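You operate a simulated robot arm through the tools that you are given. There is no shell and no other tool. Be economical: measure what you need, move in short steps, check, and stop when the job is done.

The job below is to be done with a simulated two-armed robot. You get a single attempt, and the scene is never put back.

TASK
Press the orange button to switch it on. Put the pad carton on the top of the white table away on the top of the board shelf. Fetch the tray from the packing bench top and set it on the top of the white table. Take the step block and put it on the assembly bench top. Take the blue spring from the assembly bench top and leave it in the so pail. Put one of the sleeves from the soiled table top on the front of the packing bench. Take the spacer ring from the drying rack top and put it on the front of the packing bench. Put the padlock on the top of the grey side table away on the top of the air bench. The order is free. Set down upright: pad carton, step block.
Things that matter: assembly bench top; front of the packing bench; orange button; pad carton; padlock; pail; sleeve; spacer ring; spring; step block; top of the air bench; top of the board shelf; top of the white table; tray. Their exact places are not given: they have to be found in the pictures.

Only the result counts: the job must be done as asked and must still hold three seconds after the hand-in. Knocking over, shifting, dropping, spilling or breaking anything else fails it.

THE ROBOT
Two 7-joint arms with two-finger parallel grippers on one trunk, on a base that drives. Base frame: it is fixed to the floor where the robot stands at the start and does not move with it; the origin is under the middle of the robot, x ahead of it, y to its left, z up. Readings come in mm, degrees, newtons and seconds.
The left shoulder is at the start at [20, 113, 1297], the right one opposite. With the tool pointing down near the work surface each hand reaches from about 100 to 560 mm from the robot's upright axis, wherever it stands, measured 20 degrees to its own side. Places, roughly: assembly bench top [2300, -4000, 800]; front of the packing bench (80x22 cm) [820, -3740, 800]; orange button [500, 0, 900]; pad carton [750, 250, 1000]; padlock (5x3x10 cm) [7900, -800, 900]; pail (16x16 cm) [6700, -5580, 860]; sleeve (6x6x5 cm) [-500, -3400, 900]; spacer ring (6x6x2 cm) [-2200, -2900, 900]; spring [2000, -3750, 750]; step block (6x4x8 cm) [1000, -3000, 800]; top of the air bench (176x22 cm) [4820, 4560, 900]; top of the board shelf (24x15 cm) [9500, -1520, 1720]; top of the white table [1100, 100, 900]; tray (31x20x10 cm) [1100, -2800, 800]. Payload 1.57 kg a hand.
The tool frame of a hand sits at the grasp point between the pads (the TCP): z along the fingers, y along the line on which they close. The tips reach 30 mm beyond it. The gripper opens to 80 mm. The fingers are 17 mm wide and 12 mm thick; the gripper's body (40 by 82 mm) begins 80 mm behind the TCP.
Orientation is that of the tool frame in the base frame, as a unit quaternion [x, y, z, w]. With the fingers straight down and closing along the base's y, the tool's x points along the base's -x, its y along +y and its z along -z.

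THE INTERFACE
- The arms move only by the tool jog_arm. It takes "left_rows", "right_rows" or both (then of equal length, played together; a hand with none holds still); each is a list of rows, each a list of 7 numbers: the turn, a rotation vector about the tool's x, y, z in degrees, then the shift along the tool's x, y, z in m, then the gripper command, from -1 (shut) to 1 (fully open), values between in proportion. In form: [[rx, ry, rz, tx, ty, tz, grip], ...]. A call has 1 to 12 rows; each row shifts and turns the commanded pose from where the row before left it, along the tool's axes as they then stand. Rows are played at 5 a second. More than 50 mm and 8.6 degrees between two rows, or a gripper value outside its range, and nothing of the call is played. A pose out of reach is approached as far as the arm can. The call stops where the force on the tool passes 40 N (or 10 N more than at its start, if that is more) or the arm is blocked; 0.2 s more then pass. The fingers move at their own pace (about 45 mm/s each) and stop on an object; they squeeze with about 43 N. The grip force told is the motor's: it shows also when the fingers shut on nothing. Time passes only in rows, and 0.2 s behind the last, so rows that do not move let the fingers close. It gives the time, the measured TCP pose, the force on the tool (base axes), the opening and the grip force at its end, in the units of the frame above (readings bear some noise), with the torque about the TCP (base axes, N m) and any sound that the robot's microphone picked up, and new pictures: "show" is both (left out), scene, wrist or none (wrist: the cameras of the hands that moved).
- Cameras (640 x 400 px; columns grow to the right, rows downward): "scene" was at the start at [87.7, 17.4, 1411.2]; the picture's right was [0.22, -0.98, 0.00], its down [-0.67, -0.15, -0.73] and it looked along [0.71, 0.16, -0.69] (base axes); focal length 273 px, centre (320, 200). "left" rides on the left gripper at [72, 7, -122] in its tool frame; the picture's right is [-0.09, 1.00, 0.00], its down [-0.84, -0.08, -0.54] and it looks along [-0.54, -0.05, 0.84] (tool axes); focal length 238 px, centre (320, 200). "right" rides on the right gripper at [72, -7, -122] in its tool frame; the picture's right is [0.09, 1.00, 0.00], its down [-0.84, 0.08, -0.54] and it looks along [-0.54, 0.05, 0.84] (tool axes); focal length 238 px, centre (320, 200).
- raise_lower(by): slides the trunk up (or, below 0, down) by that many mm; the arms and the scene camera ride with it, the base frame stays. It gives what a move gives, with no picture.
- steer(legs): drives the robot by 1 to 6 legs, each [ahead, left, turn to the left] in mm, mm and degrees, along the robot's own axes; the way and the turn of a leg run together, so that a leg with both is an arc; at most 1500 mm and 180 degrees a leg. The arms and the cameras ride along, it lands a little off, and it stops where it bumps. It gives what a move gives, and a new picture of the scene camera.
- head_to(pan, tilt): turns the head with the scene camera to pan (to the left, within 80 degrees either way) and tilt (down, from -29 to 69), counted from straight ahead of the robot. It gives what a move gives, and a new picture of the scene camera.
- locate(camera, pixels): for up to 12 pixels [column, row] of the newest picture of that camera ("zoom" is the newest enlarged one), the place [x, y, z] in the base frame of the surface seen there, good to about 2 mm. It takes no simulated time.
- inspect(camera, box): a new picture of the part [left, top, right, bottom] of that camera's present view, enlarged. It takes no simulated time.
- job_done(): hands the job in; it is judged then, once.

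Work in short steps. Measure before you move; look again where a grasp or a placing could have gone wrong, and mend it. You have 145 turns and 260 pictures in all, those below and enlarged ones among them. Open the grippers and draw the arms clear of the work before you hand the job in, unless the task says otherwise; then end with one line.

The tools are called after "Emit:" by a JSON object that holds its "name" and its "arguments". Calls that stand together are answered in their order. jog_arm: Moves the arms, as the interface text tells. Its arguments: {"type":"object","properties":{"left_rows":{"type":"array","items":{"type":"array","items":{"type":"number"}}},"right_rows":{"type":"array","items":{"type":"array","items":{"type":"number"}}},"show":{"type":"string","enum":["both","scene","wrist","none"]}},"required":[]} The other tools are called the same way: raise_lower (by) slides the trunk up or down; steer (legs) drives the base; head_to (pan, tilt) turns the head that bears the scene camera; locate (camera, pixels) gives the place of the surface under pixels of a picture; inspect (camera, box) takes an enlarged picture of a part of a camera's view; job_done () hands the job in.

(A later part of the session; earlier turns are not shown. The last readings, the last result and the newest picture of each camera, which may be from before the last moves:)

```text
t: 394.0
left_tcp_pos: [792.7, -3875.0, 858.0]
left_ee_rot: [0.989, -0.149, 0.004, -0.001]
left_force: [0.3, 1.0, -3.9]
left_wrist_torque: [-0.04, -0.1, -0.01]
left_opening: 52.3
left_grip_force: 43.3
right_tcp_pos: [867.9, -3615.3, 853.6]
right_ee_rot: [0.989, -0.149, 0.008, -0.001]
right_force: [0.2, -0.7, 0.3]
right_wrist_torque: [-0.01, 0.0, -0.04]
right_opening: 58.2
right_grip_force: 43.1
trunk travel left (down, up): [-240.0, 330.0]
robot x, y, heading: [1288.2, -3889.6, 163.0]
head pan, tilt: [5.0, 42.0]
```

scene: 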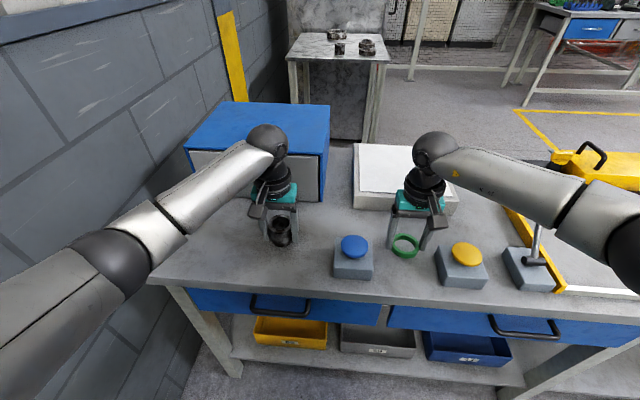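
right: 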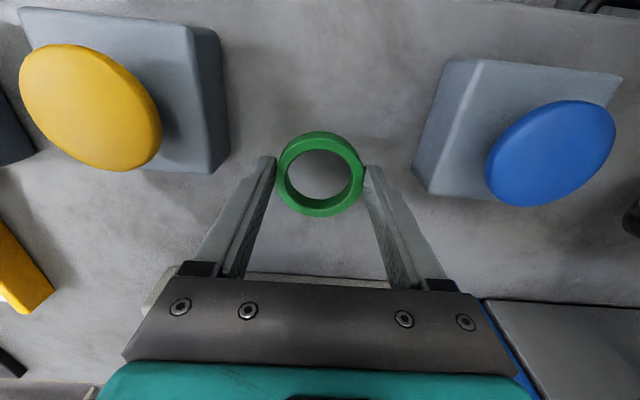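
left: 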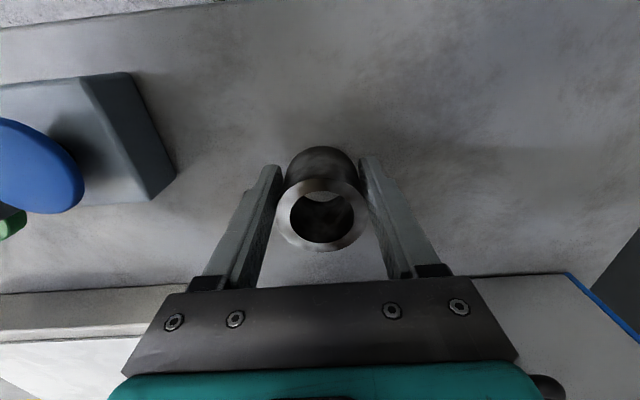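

Both are placed right. I lower to contact, open, and lift.

Emit:
{"name": "jog_arm", "arguments": {"left_rows": [[0, 0, 0, 0, 0, 0.014, -1], [0, 0, 0, 0, 0, 0.003, -1], [0, 0, 0, 0, 0, 0.002, -1], [0, 0, 0, 0, 0, 0.001, -1], [0, 0, 0, 0, 0, 0, -1], [0, 0, 0, 0, 0, 0, 1], [0, 0, 0, 0, 0, 0, 1], [0, 0, 0, 0, 0, 0, 1], [0, 0, 0, 0, 0, -0.03, 1], [0, 0, 0, 0, 0, -0.045, 1], [0, 0, 0, 0, 0, -0.045, 1], [0, 0, 0, 0, 0, -0.045, 1]], "right_rows": [[0, 0, 0, 0, 0, 0.012, -1], [0, 0, 0, 0, 0, 0.003, -1], [0, 0, 0, 0, 0, 0.0015, -1], [0, 0, 0, 0, 0, 0.001, -1], [0, 0, 0, 0, 0, 0, -1], [0, 0, 0, 0, 0, 0, 0.9], [0, 0, 0, 0, 0, 0, 0.9], [0, 0, 0, 0, 0, 0, 0.9], [0, 0, 0, 0, 0, -0.03, 0.9], [0, 0, 0, 0, 0, -0.045, 0.9], [0, 0, 0, 0, 0, -0.045, 0.9], [0, 0, 0, 0, 0, -0.045, 0.9]]}}

```text
t: 396.6
left_tcp_pos: [792.6, -3878.6, 1001.6]
left_ee_rot: [0.989, -0.149, 0.004, 0.0]
left_force: [0.8, -0.5, -0.1]
left_wrist_torque: [0.03, 0.02, 0.01]
left_opening: 80.0
left_grip_force: 0.0
right_tcp_pos: [863.7, -3616.7, 1003.0]
right_ee_rot: [0.989, -0.148, 0.007, -0.002]
right_force: [0.5, 0.0, 0.6]
right_wrist_torque: [0.01, -0.04, 0.0]
right_opening: 75.9
right_grip_force: 0.1
trunk travel left (down, up): [-240.0, 330.0]
robot x, y, heading: [1289.7, -3893.7, 163.1]
head pan, tilt: [5.0, 42.0]
```

scene: 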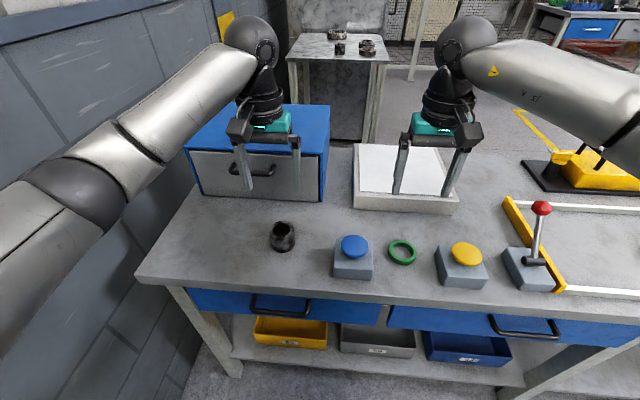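
right: 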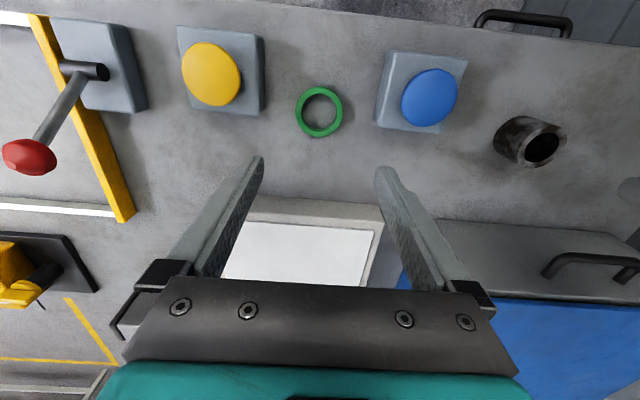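
left: 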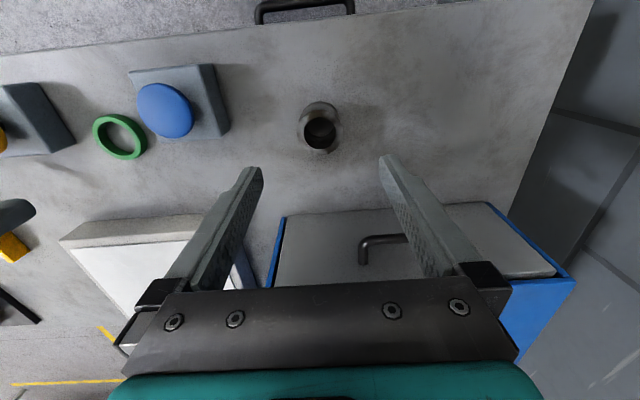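

Ring and sleeve are set. I retract both hands and slide right ~980 mm to stand before the tray.

Emit:
{"name": "jog_arm", "arguments": {"left_rows": [[0, 0, 0, 0.045, 0, -0.015, 1], [0, 0, 0, 0.045, 0, -0.015, 1], [0, 0, 0, 0.045, 0, -0.015, 1], [0, 0, 0, 0.045, 0, 0, 1]], "right_rows": [[0, 0, 0, 0.045, 0, -0.015, 1], [0, 0, 0, 0.045, 0, -0.015, 1], [0, 0, 0, 0.045, 0, -0.015, 1], [0, 0, 0, 0.045, 0, 0, 1]], "show": "none"}}

Emit:
{"name": "steer", "arguments": {"legs": [[0, -980, 0]]}}

Emit:
{"name": "head_to", "arguments": {"pan": 0, "tilt": 48}}

```text
t: 397.6
left_tcp_pos: [965.5, -3928.4, 1053.2]
left_ee_rot: [0.989, -0.149, 0.004, -0.001]
left_force: [0.1, 0.5, -0.7]
left_wrist_torque: [-0.03, -0.02, -0.01]
left_opening: 79.9
left_grip_force: 0.1
right_tcp_pos: [1042.0, -3670.7, 1053.6]
right_ee_rot: [0.989, -0.148, 0.007, -0.003]
right_force: [-0.2, 0.4, 0.7]
right_wrist_torque: [0.01, -0.02, 0.01]
right_opening: 79.9
right_grip_force: 0.2
trunk travel left (down, up): [-240.0, 330.0]
robot x, y, heading: [1287.5, -3891.4, 162.8]
head pan, tilt: [5.0, 42.0]
```

```text
t: 402.8
left_tcp_pos: [1257.7, -2966.5, 1051.9]
left_ee_rot: [0.989, -0.147, 0.003, 0.0]
left_force: [1.0, -1.0, 0.3]
left_wrist_torque: [-0.03, -0.04, -0.01]
left_opening: 79.8
left_grip_force: 0.1
right_tcp_pos: [1331.4, -2709.4, 1052.8]
right_ee_rot: [0.989, -0.145, 0.007, -0.002]
right_force: [0.6, -0.3, 1.0]
right_wrist_torque: [-0.01, -0.01, 0.01]
right_opening: 80.1
right_grip_force: 0.0
trunk travel left (down, up): [-240.0, 330.0]
robot x, y, heading: [1578.8, -2934.1, 163.1]
head pan, tilt: [5.0, 42.0]
```

scene: 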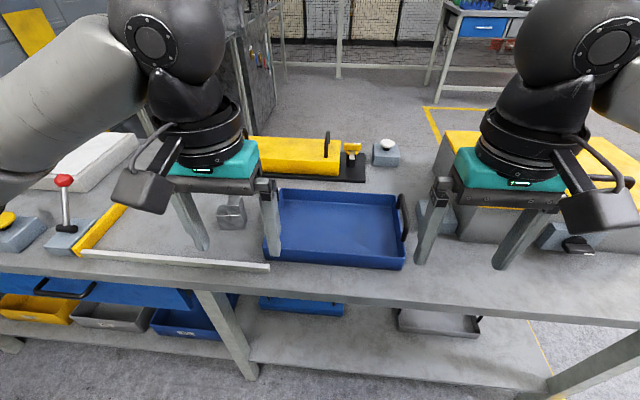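

```text
t: 403.4
left_tcp_pos: [1257.5, -2966.0, 1051.3]
left_ee_rot: [0.989, -0.147, 0.004, 0.0]
left_force: [-0.5, -0.1, 0.1]
left_wrist_torque: [0.03, 0.0, 0.01]
left_opening: 80.0
left_grip_force: 0.0
right_tcp_pos: [1331.6, -2710.6, 1052.7]
right_ee_rot: [0.989, -0.146, 0.007, -0.002]
right_force: [0.4, -0.7, -0.3]
right_wrist_torque: [-0.03, 0.04, 0.07]
right_opening: 80.1
right_grip_force: 0.0
trunk travel left (down, up): [-240.0, 330.0]
robot x, y, heading: [1580.6, -2928.6, 163.3]
head pan, tilt: [0.0, 48.0]
```

scene: 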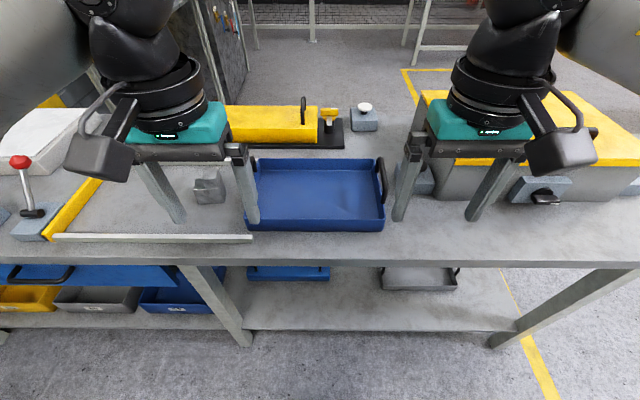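

The tray is straight ahead. I zoom and measure its handles and rims.

Emit:
{"name": "inspect", "arguments": {"camera": "scene", "box": [230, 140, 406, 250]}}

Emit:
{"name": "locate", "arguments": {"camera": "scene", "pixels": [[382, 160], [384, 190], [380, 176], [253, 160], [257, 175], [320, 232], [320, 160], [386, 228], [320, 195], [262, 226], [375, 158]]}}

```text
3.64 times, centred on (318, 195) of scene
```

zoom: 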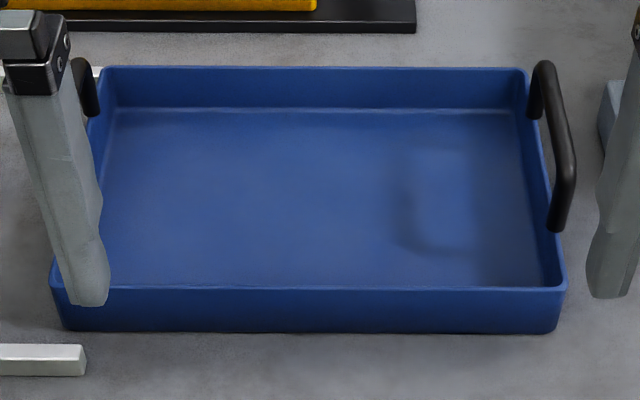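

```text
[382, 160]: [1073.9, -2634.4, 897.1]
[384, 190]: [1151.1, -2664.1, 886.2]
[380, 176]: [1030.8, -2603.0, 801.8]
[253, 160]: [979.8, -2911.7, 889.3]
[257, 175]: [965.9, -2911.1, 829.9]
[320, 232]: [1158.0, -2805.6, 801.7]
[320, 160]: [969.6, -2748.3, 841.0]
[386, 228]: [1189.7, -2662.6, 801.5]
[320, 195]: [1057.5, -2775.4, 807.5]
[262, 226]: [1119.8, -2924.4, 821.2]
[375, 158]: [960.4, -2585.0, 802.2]
```

Emit:
{"name": "locate", "arguments": {"camera": "zoom", "pixels": [[543, 64], [556, 100], [566, 130], [574, 165], [557, 222], [82, 62], [92, 85], [95, 110], [560, 285], [53, 280], [525, 70], [106, 69]]}}

```text
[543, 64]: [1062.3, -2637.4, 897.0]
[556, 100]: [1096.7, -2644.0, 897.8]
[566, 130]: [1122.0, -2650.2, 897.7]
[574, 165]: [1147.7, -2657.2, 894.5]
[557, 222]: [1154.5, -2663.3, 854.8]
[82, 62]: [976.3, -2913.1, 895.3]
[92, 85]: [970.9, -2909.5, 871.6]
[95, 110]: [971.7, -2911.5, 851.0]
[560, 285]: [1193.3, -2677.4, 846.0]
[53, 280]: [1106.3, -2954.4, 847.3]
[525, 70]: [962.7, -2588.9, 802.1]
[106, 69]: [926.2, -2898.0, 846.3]
```

Tray centre (1060,-2788); handle bars (z≈897) at mid-points (1106,-2647) and (1013,-2928), running front to back. I drive 60 ahead, 14 left, to line up.

Emit:
{"name": "steer", "arguments": {"legs": [[60, 14, 0]]}}

```text
t: 404.4
left_tcp_pos: [1195.5, -2963.7, 1051.0]
left_ee_rot: [0.989, -0.146, 0.004, -0.001]
left_force: [-0.4, 0.3, 0.0]
left_wrist_torque: [-0.01, -0.02, 0.0]
left_opening: 80.0
left_grip_force: 0.0
right_tcp_pos: [1269.5, -2705.7, 1052.4]
right_ee_rot: [0.99, -0.144, 0.007, -0.002]
right_force: [-0.5, 0.9, -0.4]
right_wrist_torque: [0.0, 0.0, 0.02]
right_opening: 80.0
right_grip_force: 0.1
trunk travel left (down, up): [-240.0, 330.0]
robot x, y, heading: [1521.1, -2926.4, 163.3]
head pan, tilt: [0.0, 48.0]
```

scene: 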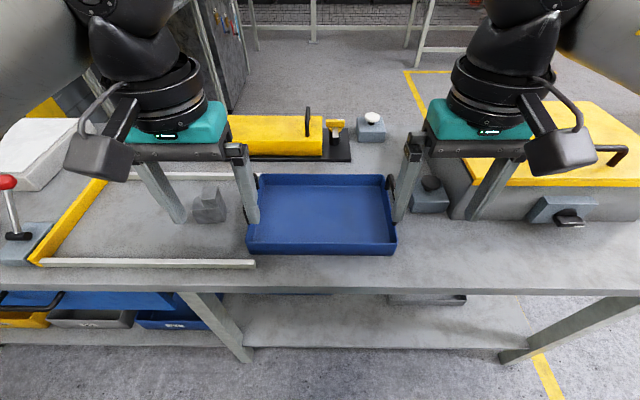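

I move both hands over the handle bars and down to z≈960.

Emit:
{"name": "jog_arm", "arguments": {"left_rows": [[0, 0, 0, -0.046, 0.0046, 0, 1], [0, 0, 0, -0.046, 0.0046, 0, 1], [0, 0, 0, -0.046, 0.0046, 0, 1], [0, 0, 0, -0.047, 0.0048, 0, 1], [0, 0, 0, 0, 0, 0.045, 1], [0, 0, 0, 0, 0, 0.045, 1]], "right_rows": [[0, 0, 0, -0.043, -0.0024, 0, 1], [0, 0, 0, -0.043, -0.0024, 0, 1], [0, 0, 0, -0.043, -0.0024, 0, 1], [0, 0, 0, -0.044, -0.0025, 0, 1], [0, 0, 0, 0, 0, 0.045, 1], [0, 0, 0, 0, 0, 0.045, 1]]}}

```text
t: 405.8
left_tcp_pos: [1015.0, -2927.3, 958.1]
left_ee_rot: [0.989, -0.145, 0.003, -0.001]
left_force: [0.4, 0.2, 0.4]
left_wrist_torque: [0.0, 0.02, 0.01]
left_opening: 80.2
left_grip_force: 0.0
right_tcp_pos: [1109.9, -2646.9, 960.1]
right_ee_rot: [0.99, -0.143, 0.006, -0.001]
right_force: [0.0, -0.5, 1.6]
right_wrist_torque: [0.0, -0.01, -0.02]
right_opening: 80.0
right_grip_force: 0.1
trunk travel left (down, up): [-240.0, 330.0]
robot x, y, heading: [1518.8, -2927.0, 163.4]
head pan, tilt: [0.0, 48.0]
```

scene: 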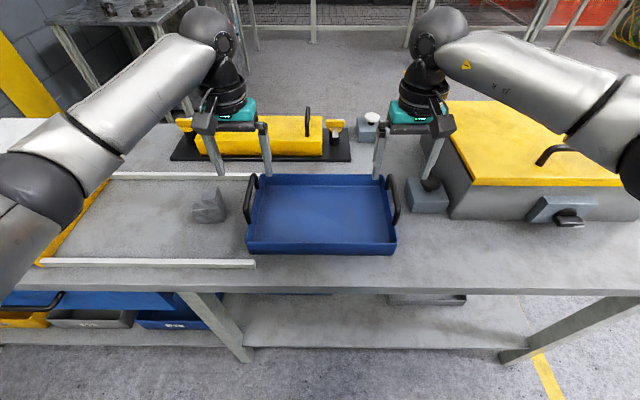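
right: 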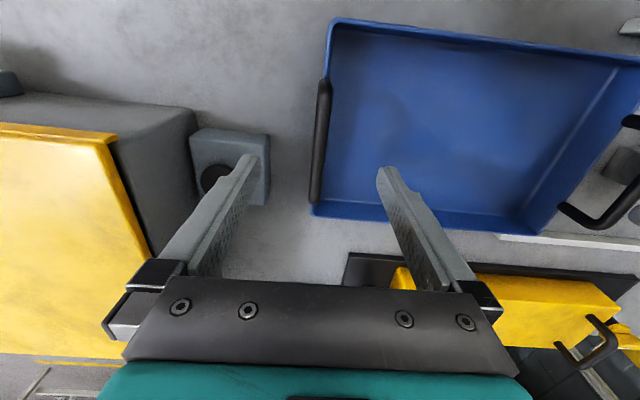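
left: 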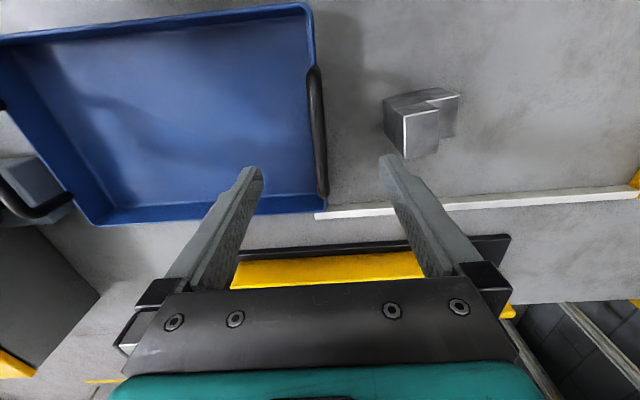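

Both handles are centred (cols ~318). I narrow the opening to ~40 mm to stay clear of the neighbouring blocks, descend to z≈884 and close on the bars.

Emit:
{"name": "jog_arm", "arguments": {"left_rows": [[0, 0, 0, 0, 0, 0, 0], [0, 0, 0, 0, 0, 0, 0], [0, 0, 0, 0, 0, 0.035, 0], [0, 0, 0, 0, 0, 0.028, 0], [0, 0, 0, 0, 0, 0.01, 0], [0, 0, 0, 0, 0, 0, -1], [0, 0, 0, 0, 0, 0, -1], [0, 0, 0, 0, 0, 0, -1], [0, 0, 0, 0, 0, 0, -1]], "right_rows": [[0, 0, 0, 0, 0, 0, 0], [0, 0, 0, 0, 0, 0, 0], [0, 0, 0, 0, 0, 0.035, 0], [0, 0, 0, 0, 0, 0.03, 0], [0, 0, 0, 0, 0, 0.01, 0], [0, 0, 0, 0, 0, 0, -1], [0, 0, 0, 0, 0, 0, -1], [0, 0, 0, 0, 0, 0, -1], [0, 0, 0, 0, 0, 0, -1]]}}

```text
t: 407.8
left_tcp_pos: [1016.6, -2927.2, 885.7]
left_ee_rot: [0.989, -0.146, 0.003, -0.001]
left_force: [-0.3, -2.8, -0.4]
left_wrist_torque: [0.16, 0.49, -0.27]
left_opening: 11.8
left_grip_force: 29.4
right_tcp_pos: [1109.5, -2646.7, 887.7]
right_ee_rot: [0.989, -0.146, 0.008, -0.001]
right_force: [0.8, 3.6, 0.8]
right_wrist_torque: [-0.04, -0.11, -0.32]
right_opening: 11.8
right_grip_force: 29.2
trunk travel left (down, up): [-240.0, 330.0]
robot x, y, heading: [1517.1, -2925.8, 163.5]
head pan, tilt: [0.0, 48.0]
```

scene: 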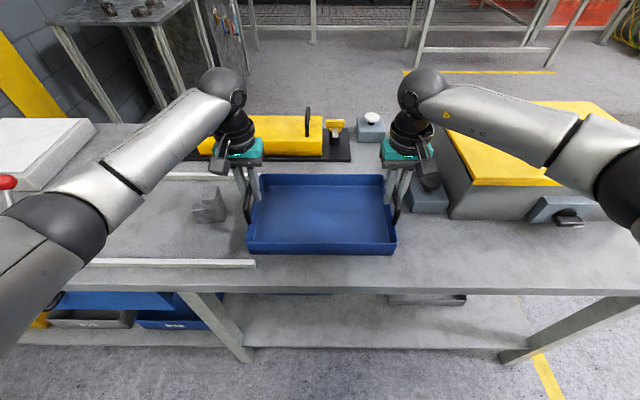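
right: 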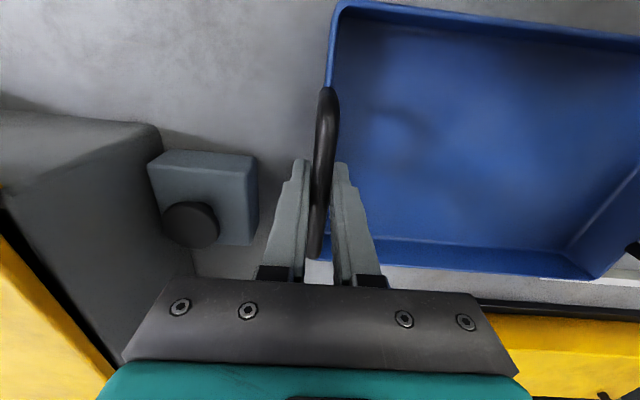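
left: 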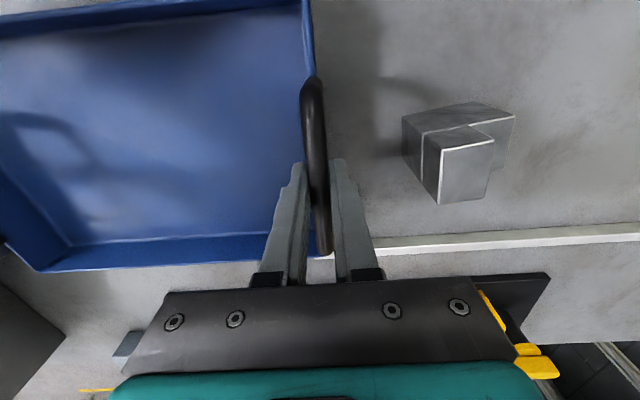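

Both hands hold the bars. I lift with the trunk by 190 and look.

Emit:
{"name": "raise_lower", "arguments": {"by": 190}}

Emit:
{"name": "steer", "arguments": {"legs": [[-140, 0, 0], [0, -630, 0], [0, -630, 0]]}}

```text
t: 409.9
left_tcp_pos: [1015.8, -2927.5, 1075.5]
left_ee_rot: [0.989, -0.146, 0.004, 0.0]
left_force: [0.2, -7.6, -4.4]
left_wrist_torque: [-0.02, -0.09, -0.2]
left_opening: 11.8
left_grip_force: 28.9
right_tcp_pos: [1107.5, -2647.5, 1078.8]
right_ee_rot: [0.989, -0.145, 0.008, -0.002]
right_force: [-0.6, 7.2, -2.9]
right_wrist_torque: [-0.01, 0.06, -0.26]
right_opening: 11.7
right_grip_force: 28.9
trunk travel left (down, up): [-430.0, 140.0]
robot x, y, heading: [1523.7, -2928.2, 163.4]
head pan, tilt: [0.0, 48.0]
```

```text
t: 417.5
left_tcp_pos: [1521.1, -1767.0, 1074.9]
left_ee_rot: [0.989, -0.147, 0.004, 0.001]
left_force: [-1.3, -12.4, -4.0]
left_wrist_torque: [0.04, 0.01, -0.25]
left_opening: 11.8
left_grip_force: 28.6
right_tcp_pos: [1613.4, -1487.6, 1077.9]
right_ee_rot: [0.989, -0.146, 0.007, -0.001]
right_force: [1.7, 13.3, -4.6]
right_wrist_torque: [-0.03, 0.02, -0.34]
right_opening: 11.6
right_grip_force: 28.9
trunk travel left (down, up): [-430.0, 140.0]
robot x, y, heading: [2024.4, -1770.1, 162.9]
head pan, tilt: [0.0, 48.0]
```

scene: 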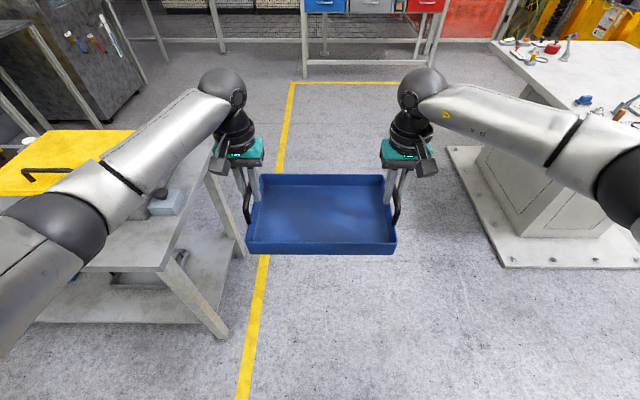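

The tray rides level. I drive west through the aisle past the white table.

Emit:
{"name": "steer", "arguments": {"legs": [[1290, -150, 0], [1250, 0, 0]]}}

Emit:
{"name": "locate", "arguments": {"camera": "scene", "pixels": [[320, 30], [100, 100], [560, 100], [620, 200], [320, 300]]}}

```text
t: 429.9
left_tcp_pos: [-858.4, -825.3, 1074.7]
left_ee_rot: [0.986, -0.165, 0.003, 0.001]
left_force: [1.9, -0.7, -4.0]
left_wrist_torque: [-0.03, 0.01, -0.27]
left_opening: 11.5
left_grip_force: 29.4
right_tcp_pos: [-755.6, -547.5, 1078.2]
right_ee_rot: [0.986, -0.164, 0.007, -0.003]
right_force: [-1.7, 0.2, -3.5]
right_wrist_torque: [-0.01, 0.0, -0.32]
right_opening: 11.7
right_grip_force: 29.1
trunk travel left (down, up): [-430.0, 140.0]
robot x, y, heading: [-356.2, -842.8, 161.2]
head pan, tilt: [0.0, 48.0]
```

scene: 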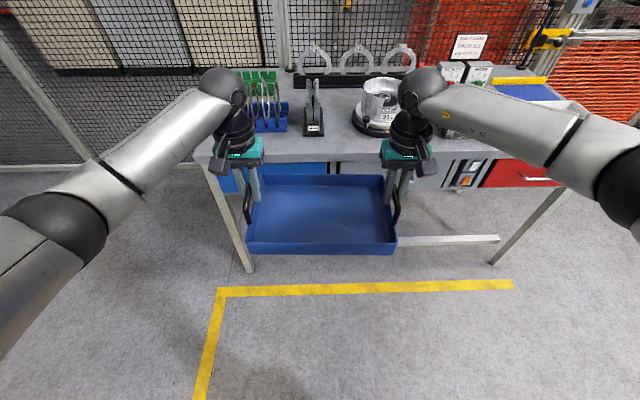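

```text
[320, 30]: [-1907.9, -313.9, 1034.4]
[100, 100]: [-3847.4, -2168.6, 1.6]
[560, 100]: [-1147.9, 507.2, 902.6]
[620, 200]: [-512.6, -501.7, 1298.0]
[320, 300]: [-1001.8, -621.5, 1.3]
```

The tool bench is near ahead. I back off 150, turn around, then slide north along the white table's west side with the tray clear of it.

Emit:
{"name": "steer", "arguments": {"legs": [[-150, 0, 0], [0, 0, -178.4], [-210, 740, 0], [0, 740, 0]]}}

Emit:
{"name": "head_to", "arguments": {"pan": 0, "tilt": 42}}

```text
t: 446.1
left_tcp_pos: [618.6, 514.9, 1075.3]
left_ee_rot: [0.194, 0.981, -0.001, -0.004]
left_force: [-1.4, -0.2, -3.6]
left_wrist_torque: [0.01, 0.06, -0.23]
left_opening: 11.7
left_grip_force: 28.9
right_tcp_pos: [499.0, 243.9, 1077.7]
right_ee_rot: [0.193, 0.981, -0.001, -0.008]
right_force: [2.5, -0.4, -3.5]
right_wrist_torque: [-0.03, -0.03, -0.23]
right_opening: 11.6
right_grip_force: 29.4
trunk travel left (down, up): [-430.0, 140.0]
robot x, y, heading: [116.8, 560.3, -22.1]
head pan, tilt: [0.0, 48.0]
```

scene: 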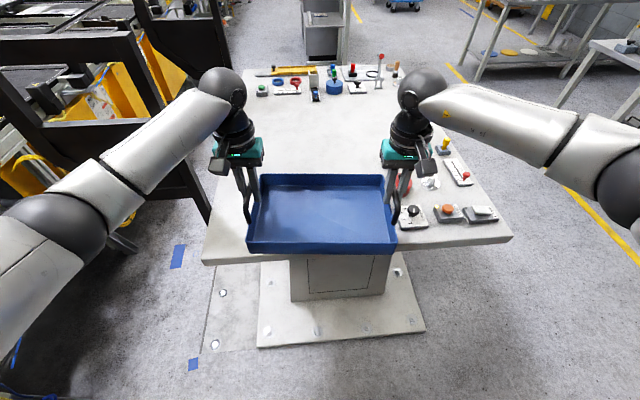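

```text
t: 446.7
left_tcp_pos: [619.0, 513.8, 1075.2]
left_ee_rot: [0.194, 0.981, 0.0, -0.004]
left_force: [-1.9, -0.3, -3.5]
left_wrist_torque: [-0.07, -0.13, -0.2]
left_opening: 11.7
left_grip_force: 29.2
right_tcp_pos: [499.2, 244.1, 1078.8]
right_ee_rot: [0.192, 0.981, -0.001, -0.007]
right_force: [1.7, 1.5, -3.8]
right_wrist_torque: [0.06, 0.17, -0.25]
right_opening: 11.5
right_grip_force: 28.7
trunk travel left (down, up): [-430.0, 140.0]
robot x, y, heading: [112.8, 561.0, -22.3]
head pan, tilt: [0.0, 42.0]
```

scene: 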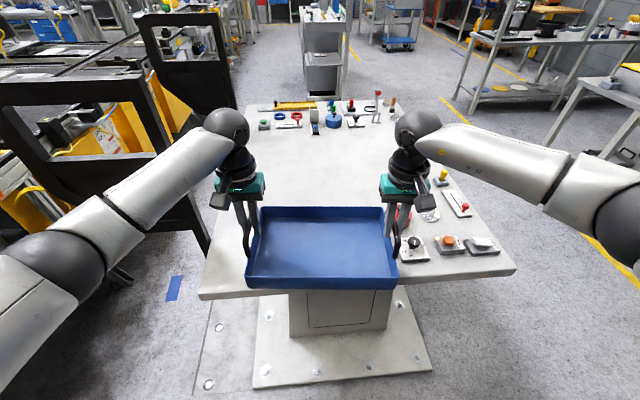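

Nearly there. I straighten by 5° and advance 125 so the tray is over the table's free left part.

Emit:
{"name": "steer", "arguments": {"legs": [[0, 0, 5], [125, 0, 0]]}}

Emit:
{"name": "locate", "arguments": {"camera": "scene", "pixels": [[320, 280], [250, 280], [395, 280], [215, 270], [430, 270]]}}

```text
t: 448.5
left_tcp_pos: [739.4, 519.9, 1075.2]
left_ee_rot: [0.152, 0.988, 0.001, -0.004]
left_force: [-1.3, 0.7, -3.2]
left_wrist_torque: [0.04, 0.1, -0.16]
left_opening: 11.6
left_grip_force: 29.1
right_tcp_pos: [644.0, 241.3, 1077.4]
right_ee_rot: [0.151, 0.989, -0.002, -0.008]
right_force: [3.4, 0.6, -4.6]
right_wrist_torque: [-0.02, -0.04, -0.25]
right_opening: 11.8
right_grip_force: 28.9
trunk travel left (down, up): [-430.0, 140.0]
robot x, y, heading: [236.5, 526.4, -17.3]
head pan, tilt: [0.0, 42.0]
```

scene: 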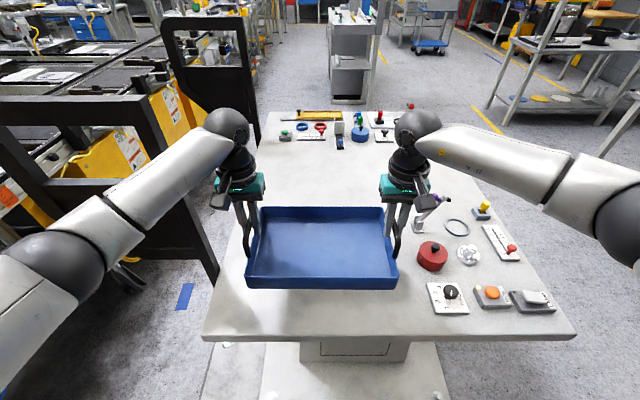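

```text
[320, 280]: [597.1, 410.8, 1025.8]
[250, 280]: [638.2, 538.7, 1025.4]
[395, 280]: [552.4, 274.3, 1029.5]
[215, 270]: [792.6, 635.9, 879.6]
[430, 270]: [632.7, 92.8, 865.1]
```

Tray is within the table edge (near face ~38 mm inside). I lower the trunk 124, then the final millimetres by the arms.

Emit:
{"name": "raise_lower", "arguments": {"by": -124}}

Emit:
{"name": "jog_arm", "arguments": {"left_rows": [[0, 0, 0, 0, 0, 0.002, -1], [0, 0, 0, 0, 0, 0.002, -1], [0, 0, 0, 0, 0, 0.002, -1], [0, 0, 0, 0, 0, 0.001, -1], [0, 0, 0, 0, 0, 0, -1]], "right_rows": [[0, 0, 0, 0, 0, 0.002, -1], [0, 0, 0, 0, 0, 0.002, -1], [0, 0, 0, 0, 0, 0.002, -1], [0, 0, 0, 0, 0, 0.001, -1], [0, 0, 0, 0, 0, 0, -1]], "show": "scene"}}

```text
t: 450.0
left_tcp_pos: [739.6, 520.7, 952.2]
left_ee_rot: [0.152, 0.988, 0.001, -0.003]
left_force: [-1.2, 0.6, -3.6]
left_wrist_torque: [0.0, -0.02, -0.18]
left_opening: 12.0
left_grip_force: 29.3
right_tcp_pos: [643.1, 240.1, 954.3]
right_ee_rot: [0.15, 0.989, -0.002, -0.007]
right_force: [1.6, 1.1, -3.6]
right_wrist_torque: [0.02, 0.02, -0.22]
right_opening: 11.8
right_grip_force: 28.9
trunk travel left (down, up): [-306.0, 264.0]
robot x, y, heading: [235.0, 528.2, -17.3]
head pan, tilt: [0.0, 42.0]
```

```text
t: 451.2
left_tcp_pos: [738.1, 519.0, 945.0]
left_ee_rot: [0.153, 0.988, -0.001, -0.003]
left_force: [-3.6, -2.9, 13.3]
left_wrist_torque: [0.19, 0.59, -0.21]
left_opening: 11.6
left_grip_force: 29.2
right_tcp_pos: [642.1, 239.2, 948.4]
right_ee_rot: [0.152, 0.988, -0.001, -0.006]
right_force: [5.0, 1.2, -0.8]
right_wrist_torque: [0.14, 0.54, -0.32]
right_opening: 12.0
right_grip_force: 28.2
trunk travel left (down, up): [-306.0, 264.0]
robot x, y, heading: [234.1, 523.2, -17.4]
head pan, tilt: [0.0, 42.0]
```

scene: 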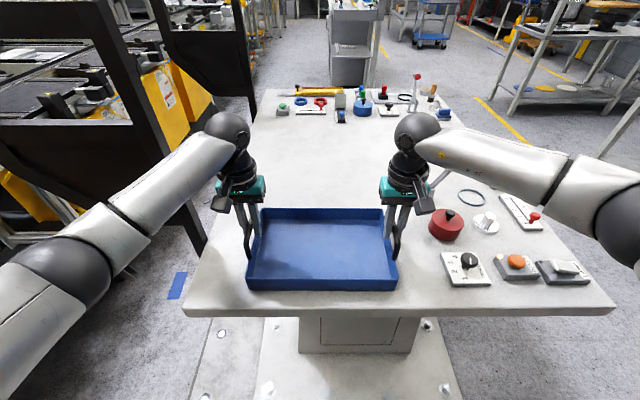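

Left side touches (13 N); I lower the right 1.5 mm, open both, and lift clear.

Emit:
{"name": "jog_arm", "arguments": {"left_rows": [[0, 0, 0, 0, 0, 0, -1], [0, 0, 0, 0, 0, 0, -1], [0, 0, 0, 0, 0, 0, 0.2], [0, 0, 0, 0, 0, 0, 0.2], [0, 0, 0, 0, 0, 0, 0.2], [0, 0, 0, 0, 0, -0.03, 0.2], [0, 0, 0, 0, 0, -0.045, 0.2], [0, 0, 0, 0, 0, -0.045, 0.2], [0, 0, 0, 0.03, 0, -0.035, 1], [0, 0, 0, 0.045, 0, 0, 1], [0, 0, 0, 0.045, 0, 0, 1]], "right_rows": [[0, 0, 0, 0, 0, 0.001, -1], [0, 0, 0, 0, 0, 0.0005, -1], [0, 0, 0, 0, 0, 0, 0.2], [0, 0, 0, 0, 0, 0, 0.2], [0, 0, 0, 0, 0, 0, 0.2], [0, 0, 0, 0, 0, -0.03, 0.2], [0, 0, 0, 0, 0, -0.045, 0.2], [0, 0, 0, 0, 0, -0.045, 0.2], [0, 0, 0, 0.03, 0, -0.035, 1], [0, 0, 0, 0.045, 0, 0, 1], [0, 0, 0, 0.045, 0, 0, 1]], "show": "scene"}}

```text
t: 453.6
left_tcp_pos: [624.2, 560.0, 1101.0]
left_ee_rot: [0.151, 0.988, 0.001, -0.005]
left_force: [0.5, 0.2, 0.0]
left_wrist_torque: [0.01, 0.02, 0.0]
left_opening: 79.6
left_grip_force: 0.1
right_tcp_pos: [530.4, 279.0, 1102.4]
right_ee_rot: [0.151, 0.988, -0.002, -0.007]
right_force: [0.2, -0.5, -0.1]
right_wrist_torque: [0.0, 0.0, -0.01]
right_opening: 80.1
right_grip_force: 0.0
trunk travel left (down, up): [-306.0, 264.0]
robot x, y, heading: [236.4, 526.0, -17.3]
head pan, tilt: [0.0, 42.0]
```

scene: 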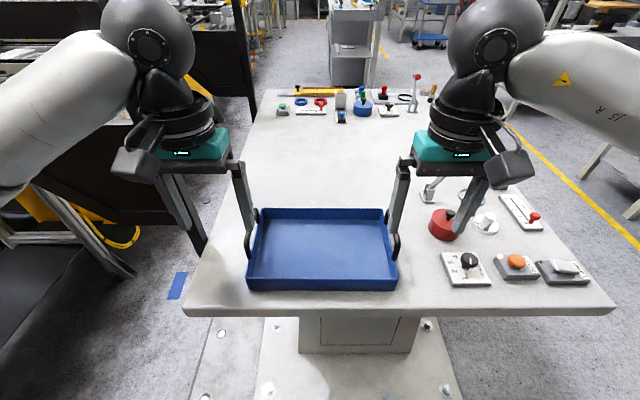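

The tray stands on the white table. I back off and return to the gap's entrance in the aisle.

Emit:
{"name": "steer", "arguments": {"legs": [[-250, 0, 0], [0, -830, 0], [0, -800, 0], [1290, 0, 0], [1290, 0, 0]]}}

```text
t: 475.5
left_tcp_pos: [2317.1, -1756.7, 1100.2]
left_ee_rot: [0.169, 0.986, 0.0, -0.004]
left_force: [0.0, 0.3, 0.7]
left_wrist_torque: [0.02, 0.05, 0.01]
left_opening: 80.0
left_grip_force: 0.1
right_tcp_pos: [2212.9, -2032.2, 1102.1]
right_ee_rot: [0.168, 0.986, -0.003, -0.007]
right_force: [-0.5, -0.3, 0.4]
right_wrist_torque: [0.0, 0.01, 0.02]
right_opening: 79.9
right_grip_force: 0.1
trunk travel left (down, up): [-306.0, 264.0]
robot x, y, heading: [1926.9, -1775.8, -19.3]
head pan, tilt: [0.0, 42.0]
```

scene: 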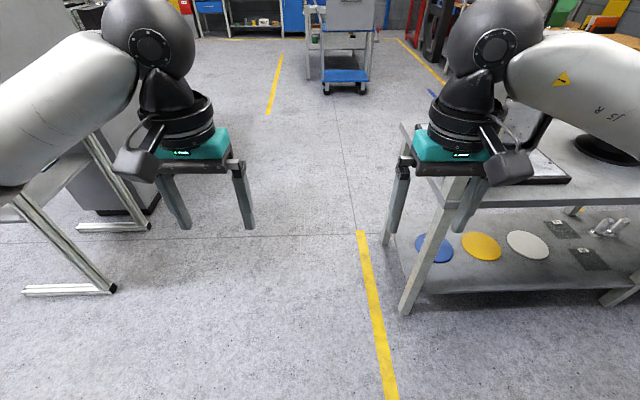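

I turn around to face west and slide south to the step block (n≈1800).

Emit:
{"name": "steer", "arguments": {"legs": [[0, 0, 180], [0, 0, 2.5], [0, 655, 0], [70, 655, 0]]}}

Emit:
{"name": "head_to", "arguments": {"pan": 10, "tilt": 48}}

```text
t: 490.2
left_tcp_pos: [1076.9, -3051.2, 1099.5]
left_ee_rot: [0.989, -0.148, 0.003, 0.0]
left_force: [-1.0, 0.3, 0.2]
left_wrist_torque: [0.0, -0.01, -0.03]
left_opening: 80.1
left_grip_force: 0.1
right_tcp_pos: [1167.1, -2770.4, 1101.5]
right_ee_rot: [0.989, -0.147, 0.008, -0.002]
right_force: [-0.6, 0.4, 0.6]
right_wrist_torque: [0.0, 0.02, 0.01]
right_opening: 80.0
right_grip_force: 0.1
trunk travel left (down, up): [-306.0, 264.0]
robot x, y, heading: [1467.5, -3011.1, 163.1]
head pan, tilt: [0.0, 42.0]
```

scene: 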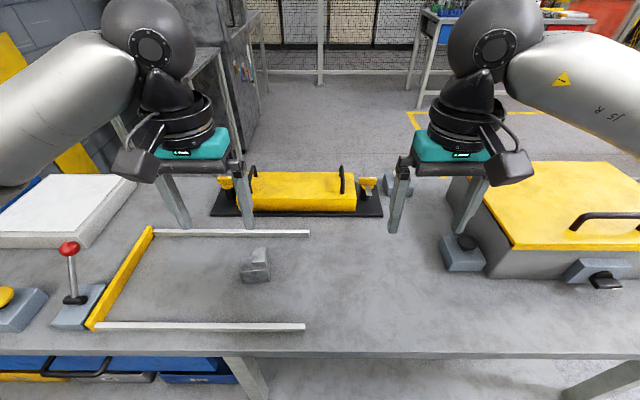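

```text
t: 490.9
left_tcp_pos: [1075.8, -3050.0, 1101.1]
left_ee_rot: [0.989, -0.148, 0.003, 0.001]
left_force: [0.2, 0.2, 0.8]
left_wrist_torque: [0.0, -0.02, -0.01]
left_opening: 80.1
left_grip_force: 0.0
right_tcp_pos: [1167.7, -2769.3, 1102.0]
right_ee_rot: [0.989, -0.146, 0.008, -0.002]
right_force: [0.4, -0.5, -0.9]
right_wrist_torque: [-0.02, 0.03, -0.03]
right_opening: 79.8
right_grip_force: 0.1
trunk travel left (down, up): [-306.0, 264.0]
robot x, y, heading: [1466.0, -3015.3, 163.4]
head pan, tilt: [10.0, 48.0]
```

scene: 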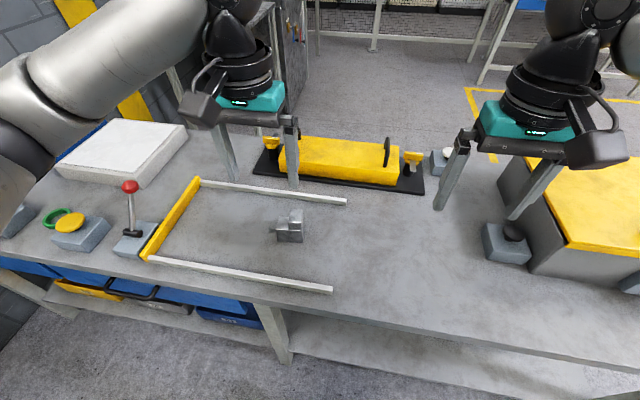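

The step block is at (290,227). I zoom in and measure it.

Emit:
{"name": "inspect", "arguments": {"camera": "scene", "box": [262, 202, 326, 250]}}

Emit:
{"name": "locate", "arguments": {"camera": "scene", "pixels": [[290, 221], [297, 214], [281, 228], [300, 240], [279, 242], [303, 213], [272, 228], [284, 219]]}}

```text
8.33 times, centred on (294, 226) of scene
```

zoom: 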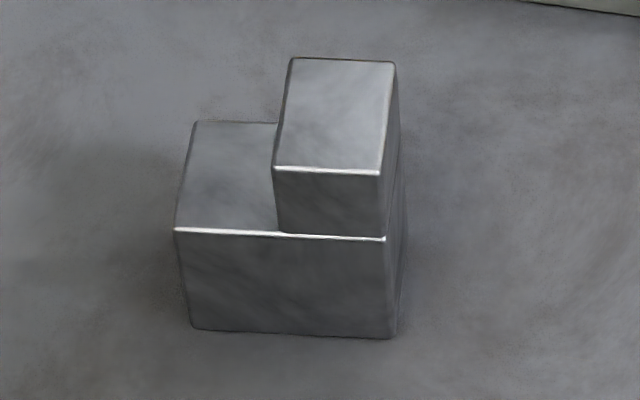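

```text
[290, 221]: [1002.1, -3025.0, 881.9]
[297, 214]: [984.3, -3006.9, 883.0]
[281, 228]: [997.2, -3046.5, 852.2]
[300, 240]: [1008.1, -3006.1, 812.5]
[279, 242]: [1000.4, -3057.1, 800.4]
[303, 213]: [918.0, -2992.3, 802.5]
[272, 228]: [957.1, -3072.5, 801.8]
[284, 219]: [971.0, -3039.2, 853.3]
```

Emit:
{"name": "locate", "arguments": {"camera": "zoom", "pixels": [[296, 64], [390, 68], [377, 167], [279, 163], [179, 225], [382, 245], [198, 126], [240, 180]]}}

```text
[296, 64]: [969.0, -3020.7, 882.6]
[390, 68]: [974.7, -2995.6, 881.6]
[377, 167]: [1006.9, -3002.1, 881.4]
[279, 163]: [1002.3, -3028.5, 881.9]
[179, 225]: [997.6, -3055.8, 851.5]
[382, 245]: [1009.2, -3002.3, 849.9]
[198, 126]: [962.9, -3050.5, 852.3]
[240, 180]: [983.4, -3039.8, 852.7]
```

Block base centre (986,-3026), long side at 78°. I turn -5°, go over it and down to z≈925.

Emit:
{"name": "jog_arm", "arguments": {"left_rows": [[0, 0, -5, 0, 0, 0, 1], [0, 0, 0, -0.0465, -0.0024, 0, 1], [0, 0, 0, -0.0465, -0.0024, 0, 1], [0, 0, 0, 0, 0, 0.045, 1], [0, 0, 0, 0, 0, 0.045, 1], [0, 0, 0, 0, 0, 0.045, 1], [0, 0, 0, 0, 0, 0.04, 1]], "show": "wrist"}}

```text
t: 492.5
left_tcp_pos: [984.2, -3026.9, 926.4]
left_ee_rot: [0.995, -0.104, 0.003, 0.001]
left_force: [0.2, 0.7, -1.0]
left_wrist_torque: [-0.01, -0.01, 0.0]
left_opening: 80.0
left_grip_force: 0.2
right_tcp_pos: [1167.6, -2769.7, 1102.3]
right_ee_rot: [0.989, -0.145, 0.008, -0.003]
right_force: [0.3, -0.8, -1.0]
right_wrist_torque: [0.0, -0.01, -0.02]
right_opening: 80.0
right_grip_force: 0.1
trunk travel left (down, up): [-306.0, 264.0]
robot x, y, heading: [1466.5, -3015.1, 163.0]
head pan, tilt: [10.0, 48.0]
```

left: 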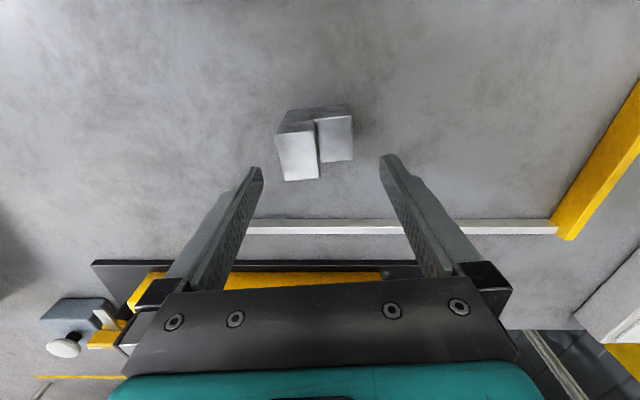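

Centred. I descend to z≈840, close, and lift.

Emit:
{"name": "jog_arm", "arguments": {"left_rows": [[0, 0, 0, 0, 0, 0.04, 1], [0, 0, 0, 0, 0, 0.03, 1], [0, 0, 0, 0, 0, 0.016, 1], [0, 0, 0, 0, 0, 0, -1], [0, 0, 0, 0, 0, 0, -1], [0, 0, 0, 0, 0, 0, -1], [0, 0, 0, 0, 0, -0.03, -1], [0, 0, 0, 0, 0, -0.045, -1], [0, 0, 0, 0, 0, -0.045, -1], [0, 0, 0, 0.03, 0, -0.035, -1], [0, 0, 0, 0.045, 0, -0.02, -1], [0, 0, 0, 0.045, 0, -0.02, -1]], "show": "wrist"}}

```text
t: 495.1
left_tcp_pos: [1105.2, -3050.3, 1035.4]
left_ee_rot: [0.995, -0.104, 0.004, 0.001]
left_force: [0.6, 0.1, -10.6]
left_wrist_torque: [-0.06, 0.0, 0.0]
left_opening: 59.8
left_grip_force: 42.9
right_tcp_pos: [1168.2, -2769.5, 1102.0]
right_ee_rot: [0.989, -0.146, 0.008, -0.002]
right_force: [0.6, 0.5, 0.6]
right_wrist_torque: [0.0, 0.01, 0.0]
right_opening: 79.8
right_grip_force: 0.1
trunk travel left (down, up): [-306.0, 264.0]
robot x, y, heading: [1467.0, -3018.5, 163.0]
head pan, tilt: [10.0, 48.0]
```

left: 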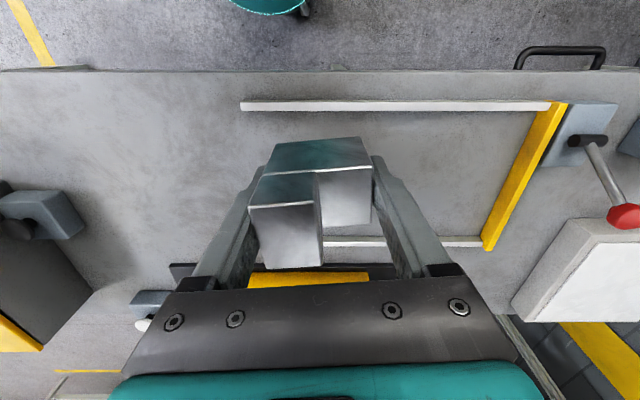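

The block is held. I raise the trunk, back to the gap's middle, turn to face the assembly bench and slide south for a look.

Emit:
{"name": "raise_lower", "arguments": {"by": 150}}

Emit:
{"name": "steer", "arguments": {"legs": [[-160, 0, 0], [0, 0, 180], [0, -450, 0]]}}

Emit:
{"name": "head_to", "arguments": {"pan": 0, "tilt": 40}}

```text
t: 496.8
left_tcp_pos: [1103.3, -3048.4, 1184.6]
left_ee_rot: [0.994, -0.105, 0.005, 0.0]
left_force: [0.1, 0.1, -10.6]
left_wrist_torque: [-0.08, -0.03, -0.01]
left_opening: 60.4
left_grip_force: 42.7
right_tcp_pos: [1167.3, -2769.4, 1251.7]
right_ee_rot: [0.989, -0.146, 0.008, -0.002]
right_force: [-0.8, -0.3, -0.1]
right_wrist_torque: [0.0, -0.01, -0.01]
right_opening: 80.1
right_grip_force: 0.0
trunk travel left (down, up): [-456.0, 114.0]
robot x, y, heading: [1465.6, -3016.3, 163.2]
head pan, tilt: [10.0, 48.0]
```

```text
t: 508.0
left_tcp_pos: [1880.0, -3428.3, 1184.8]
left_ee_rot: [0.074, 0.997, 0.0, -0.004]
left_force: [-0.4, -1.3, -10.4]
left_wrist_torque: [0.05, 0.04, -0.02]
left_opening: 59.9
left_grip_force: 43.1
right_tcp_pos: [1832.4, -3710.8, 1252.3]
right_ee_rot: [0.116, 0.993, -0.003, -0.007]
right_force: [0.2, -1.3, -0.3]
right_wrist_torque: [0.03, 0.0, 0.0]
right_opening: 79.9
right_grip_force: 0.0
trunk travel left (down, up): [-456.0, 114.0]
robot x, y, heading: [1518.7, -3485.5, -13.3]
head pan, tilt: [10.0, 48.0]
```

scene: 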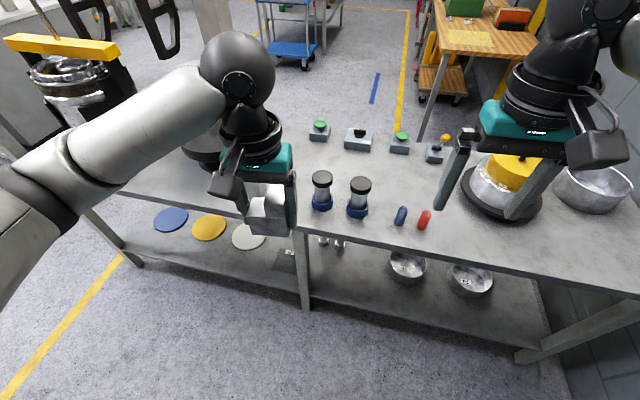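

```text
t: 508.7
left_tcp_pos: [1879.9, -3427.9, 1184.0]
left_ee_rot: [0.074, 0.997, 0.001, -0.005]
left_force: [0.0, 0.2, -10.5]
left_wrist_torque: [0.0, 0.01, 0.02]
left_opening: 59.8
left_grip_force: 43.3
right_tcp_pos: [1832.6, -3710.3, 1252.1]
right_ee_rot: [0.117, 0.993, -0.002, -0.008]
right_force: [0.3, 0.6, 0.3]
right_wrist_torque: [-0.05, 0.01, 0.01]
right_opening: 80.0
right_grip_force: 0.1
trunk travel left (down, up): [-456.0, 114.0]
robot x, y, heading: [1520.9, -3483.8, -13.6]
head pan, tilt: [0.0, 40.0]
```

scene: 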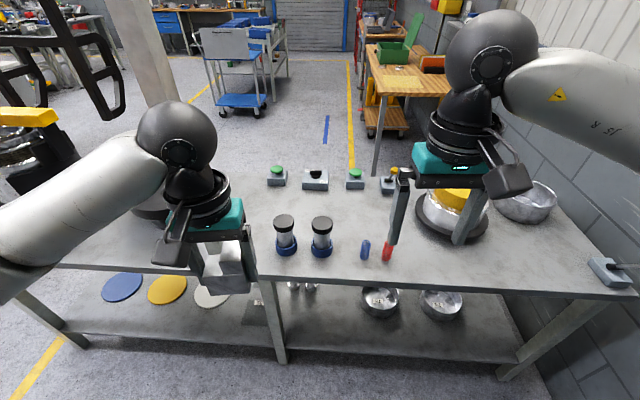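

The blue spring lies at (365,250) beside a red one. I zoom and measure it plus free space for the block.

Emit:
{"name": "inspect", "arguments": {"camera": "scene", "box": [240, 190, 420, 302]}}

Emit:
{"name": "locate", "arguments": {"camera": "scene", "pixels": [[365, 242], [365, 256], [387, 255], [285, 250], [322, 252], [345, 282], [280, 275], [345, 215], [350, 235], [262, 240], [300, 275], [365, 270]]}}

```text
3.56 times, centred on (330, 246) of scene
```

zoom: 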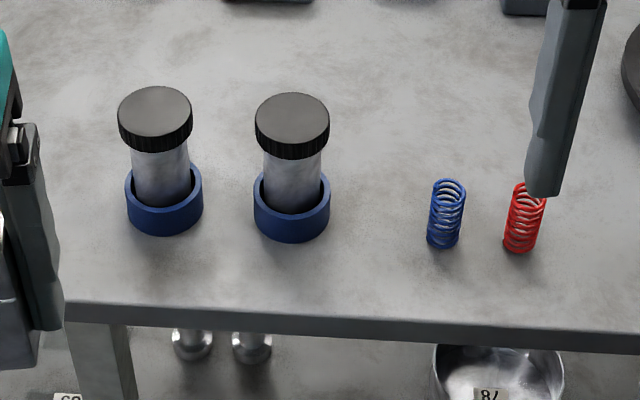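

```text
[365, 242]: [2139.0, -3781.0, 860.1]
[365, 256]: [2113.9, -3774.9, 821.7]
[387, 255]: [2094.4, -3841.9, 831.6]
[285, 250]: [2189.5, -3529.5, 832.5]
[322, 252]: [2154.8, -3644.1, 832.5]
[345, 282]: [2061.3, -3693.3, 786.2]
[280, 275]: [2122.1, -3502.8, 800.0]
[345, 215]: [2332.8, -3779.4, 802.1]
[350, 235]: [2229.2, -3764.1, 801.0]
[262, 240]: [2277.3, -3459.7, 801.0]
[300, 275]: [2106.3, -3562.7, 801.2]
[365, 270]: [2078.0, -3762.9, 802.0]
```

Spring stands at ≈(2126,-3779); I'll set the block behind the first jar at ≈(2315,-3530). I align, advance 305 mm, and lower the trunk 150.

Emit:
{"name": "steer", "arguments": {"legs": [[0, 0, -3.2], [305, 33, 0]]}}

Emit:
{"name": "raise_lower", "arguments": {"by": -150}}

Emit:
{"name": "locate", "arguments": {"camera": "scene", "pixels": [[280, 235], [280, 260], [250, 250], [310, 250], [320, 280]]}}

```text
t: 511.1
left_tcp_pos: [2153.4, -3496.5, 1184.1]
left_ee_rot: [0.1, 0.995, 0.004, -0.007]
left_force: [-0.5, 0.1, -11.3]
left_wrist_torque: [0.03, 0.02, -0.01]
left_opening: 59.9
left_grip_force: 43.3
right_tcp_pos: [2097.1, -3777.7, 1253.5]
right_ee_rot: [0.14, 0.99, 0.0, -0.004]
right_force: [-0.3, 0.1, -0.5]
right_wrist_torque: [0.0, 0.01, -0.02]
right_opening: 79.8
right_grip_force: 0.2
trunk travel left (down, up): [-456.0, 114.0]
robot x, y, heading: [1800.5, -3539.7, -16.3]
head pan, tilt: [0.0, 40.0]
stopped in leg 2: the robot was blocked; the commanded pose is now the measured one
```

scene: 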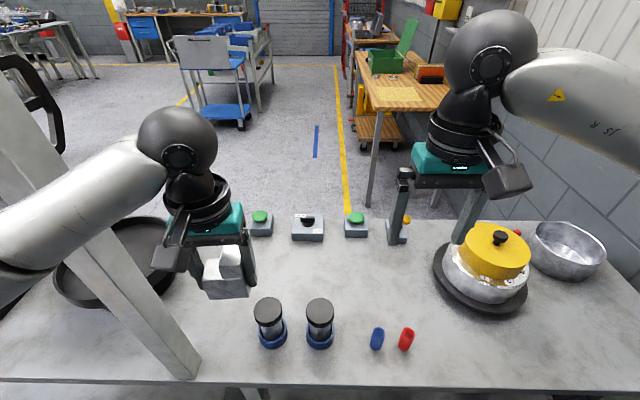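

```text
t: 512.9
left_tcp_pos: [2152.9, -3496.9, 1032.4]
left_ee_rot: [0.101, 0.995, 0.005, -0.007]
left_force: [-0.3, -0.5, -11.0]
left_wrist_torque: [0.03, 0.01, 0.0]
left_opening: 59.9
left_grip_force: 43.2
right_tcp_pos: [2096.9, -3776.8, 1102.1]
right_ee_rot: [0.14, 0.99, 0.0, -0.005]
right_force: [0.2, 0.9, -0.1]
right_wrist_torque: [-0.01, 0.0, 0.05]
right_opening: 80.1
right_grip_force: 0.1
trunk travel left (down, up): [-306.0, 264.0]
robot x, y, heading: [1801.2, -3531.8, -16.2]
head pan, tilt: [0.0, 40.0]
```

```text
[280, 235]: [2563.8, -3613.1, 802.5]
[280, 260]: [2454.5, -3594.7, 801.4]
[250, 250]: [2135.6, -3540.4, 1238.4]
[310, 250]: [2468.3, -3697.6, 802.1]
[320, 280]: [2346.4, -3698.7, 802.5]
```

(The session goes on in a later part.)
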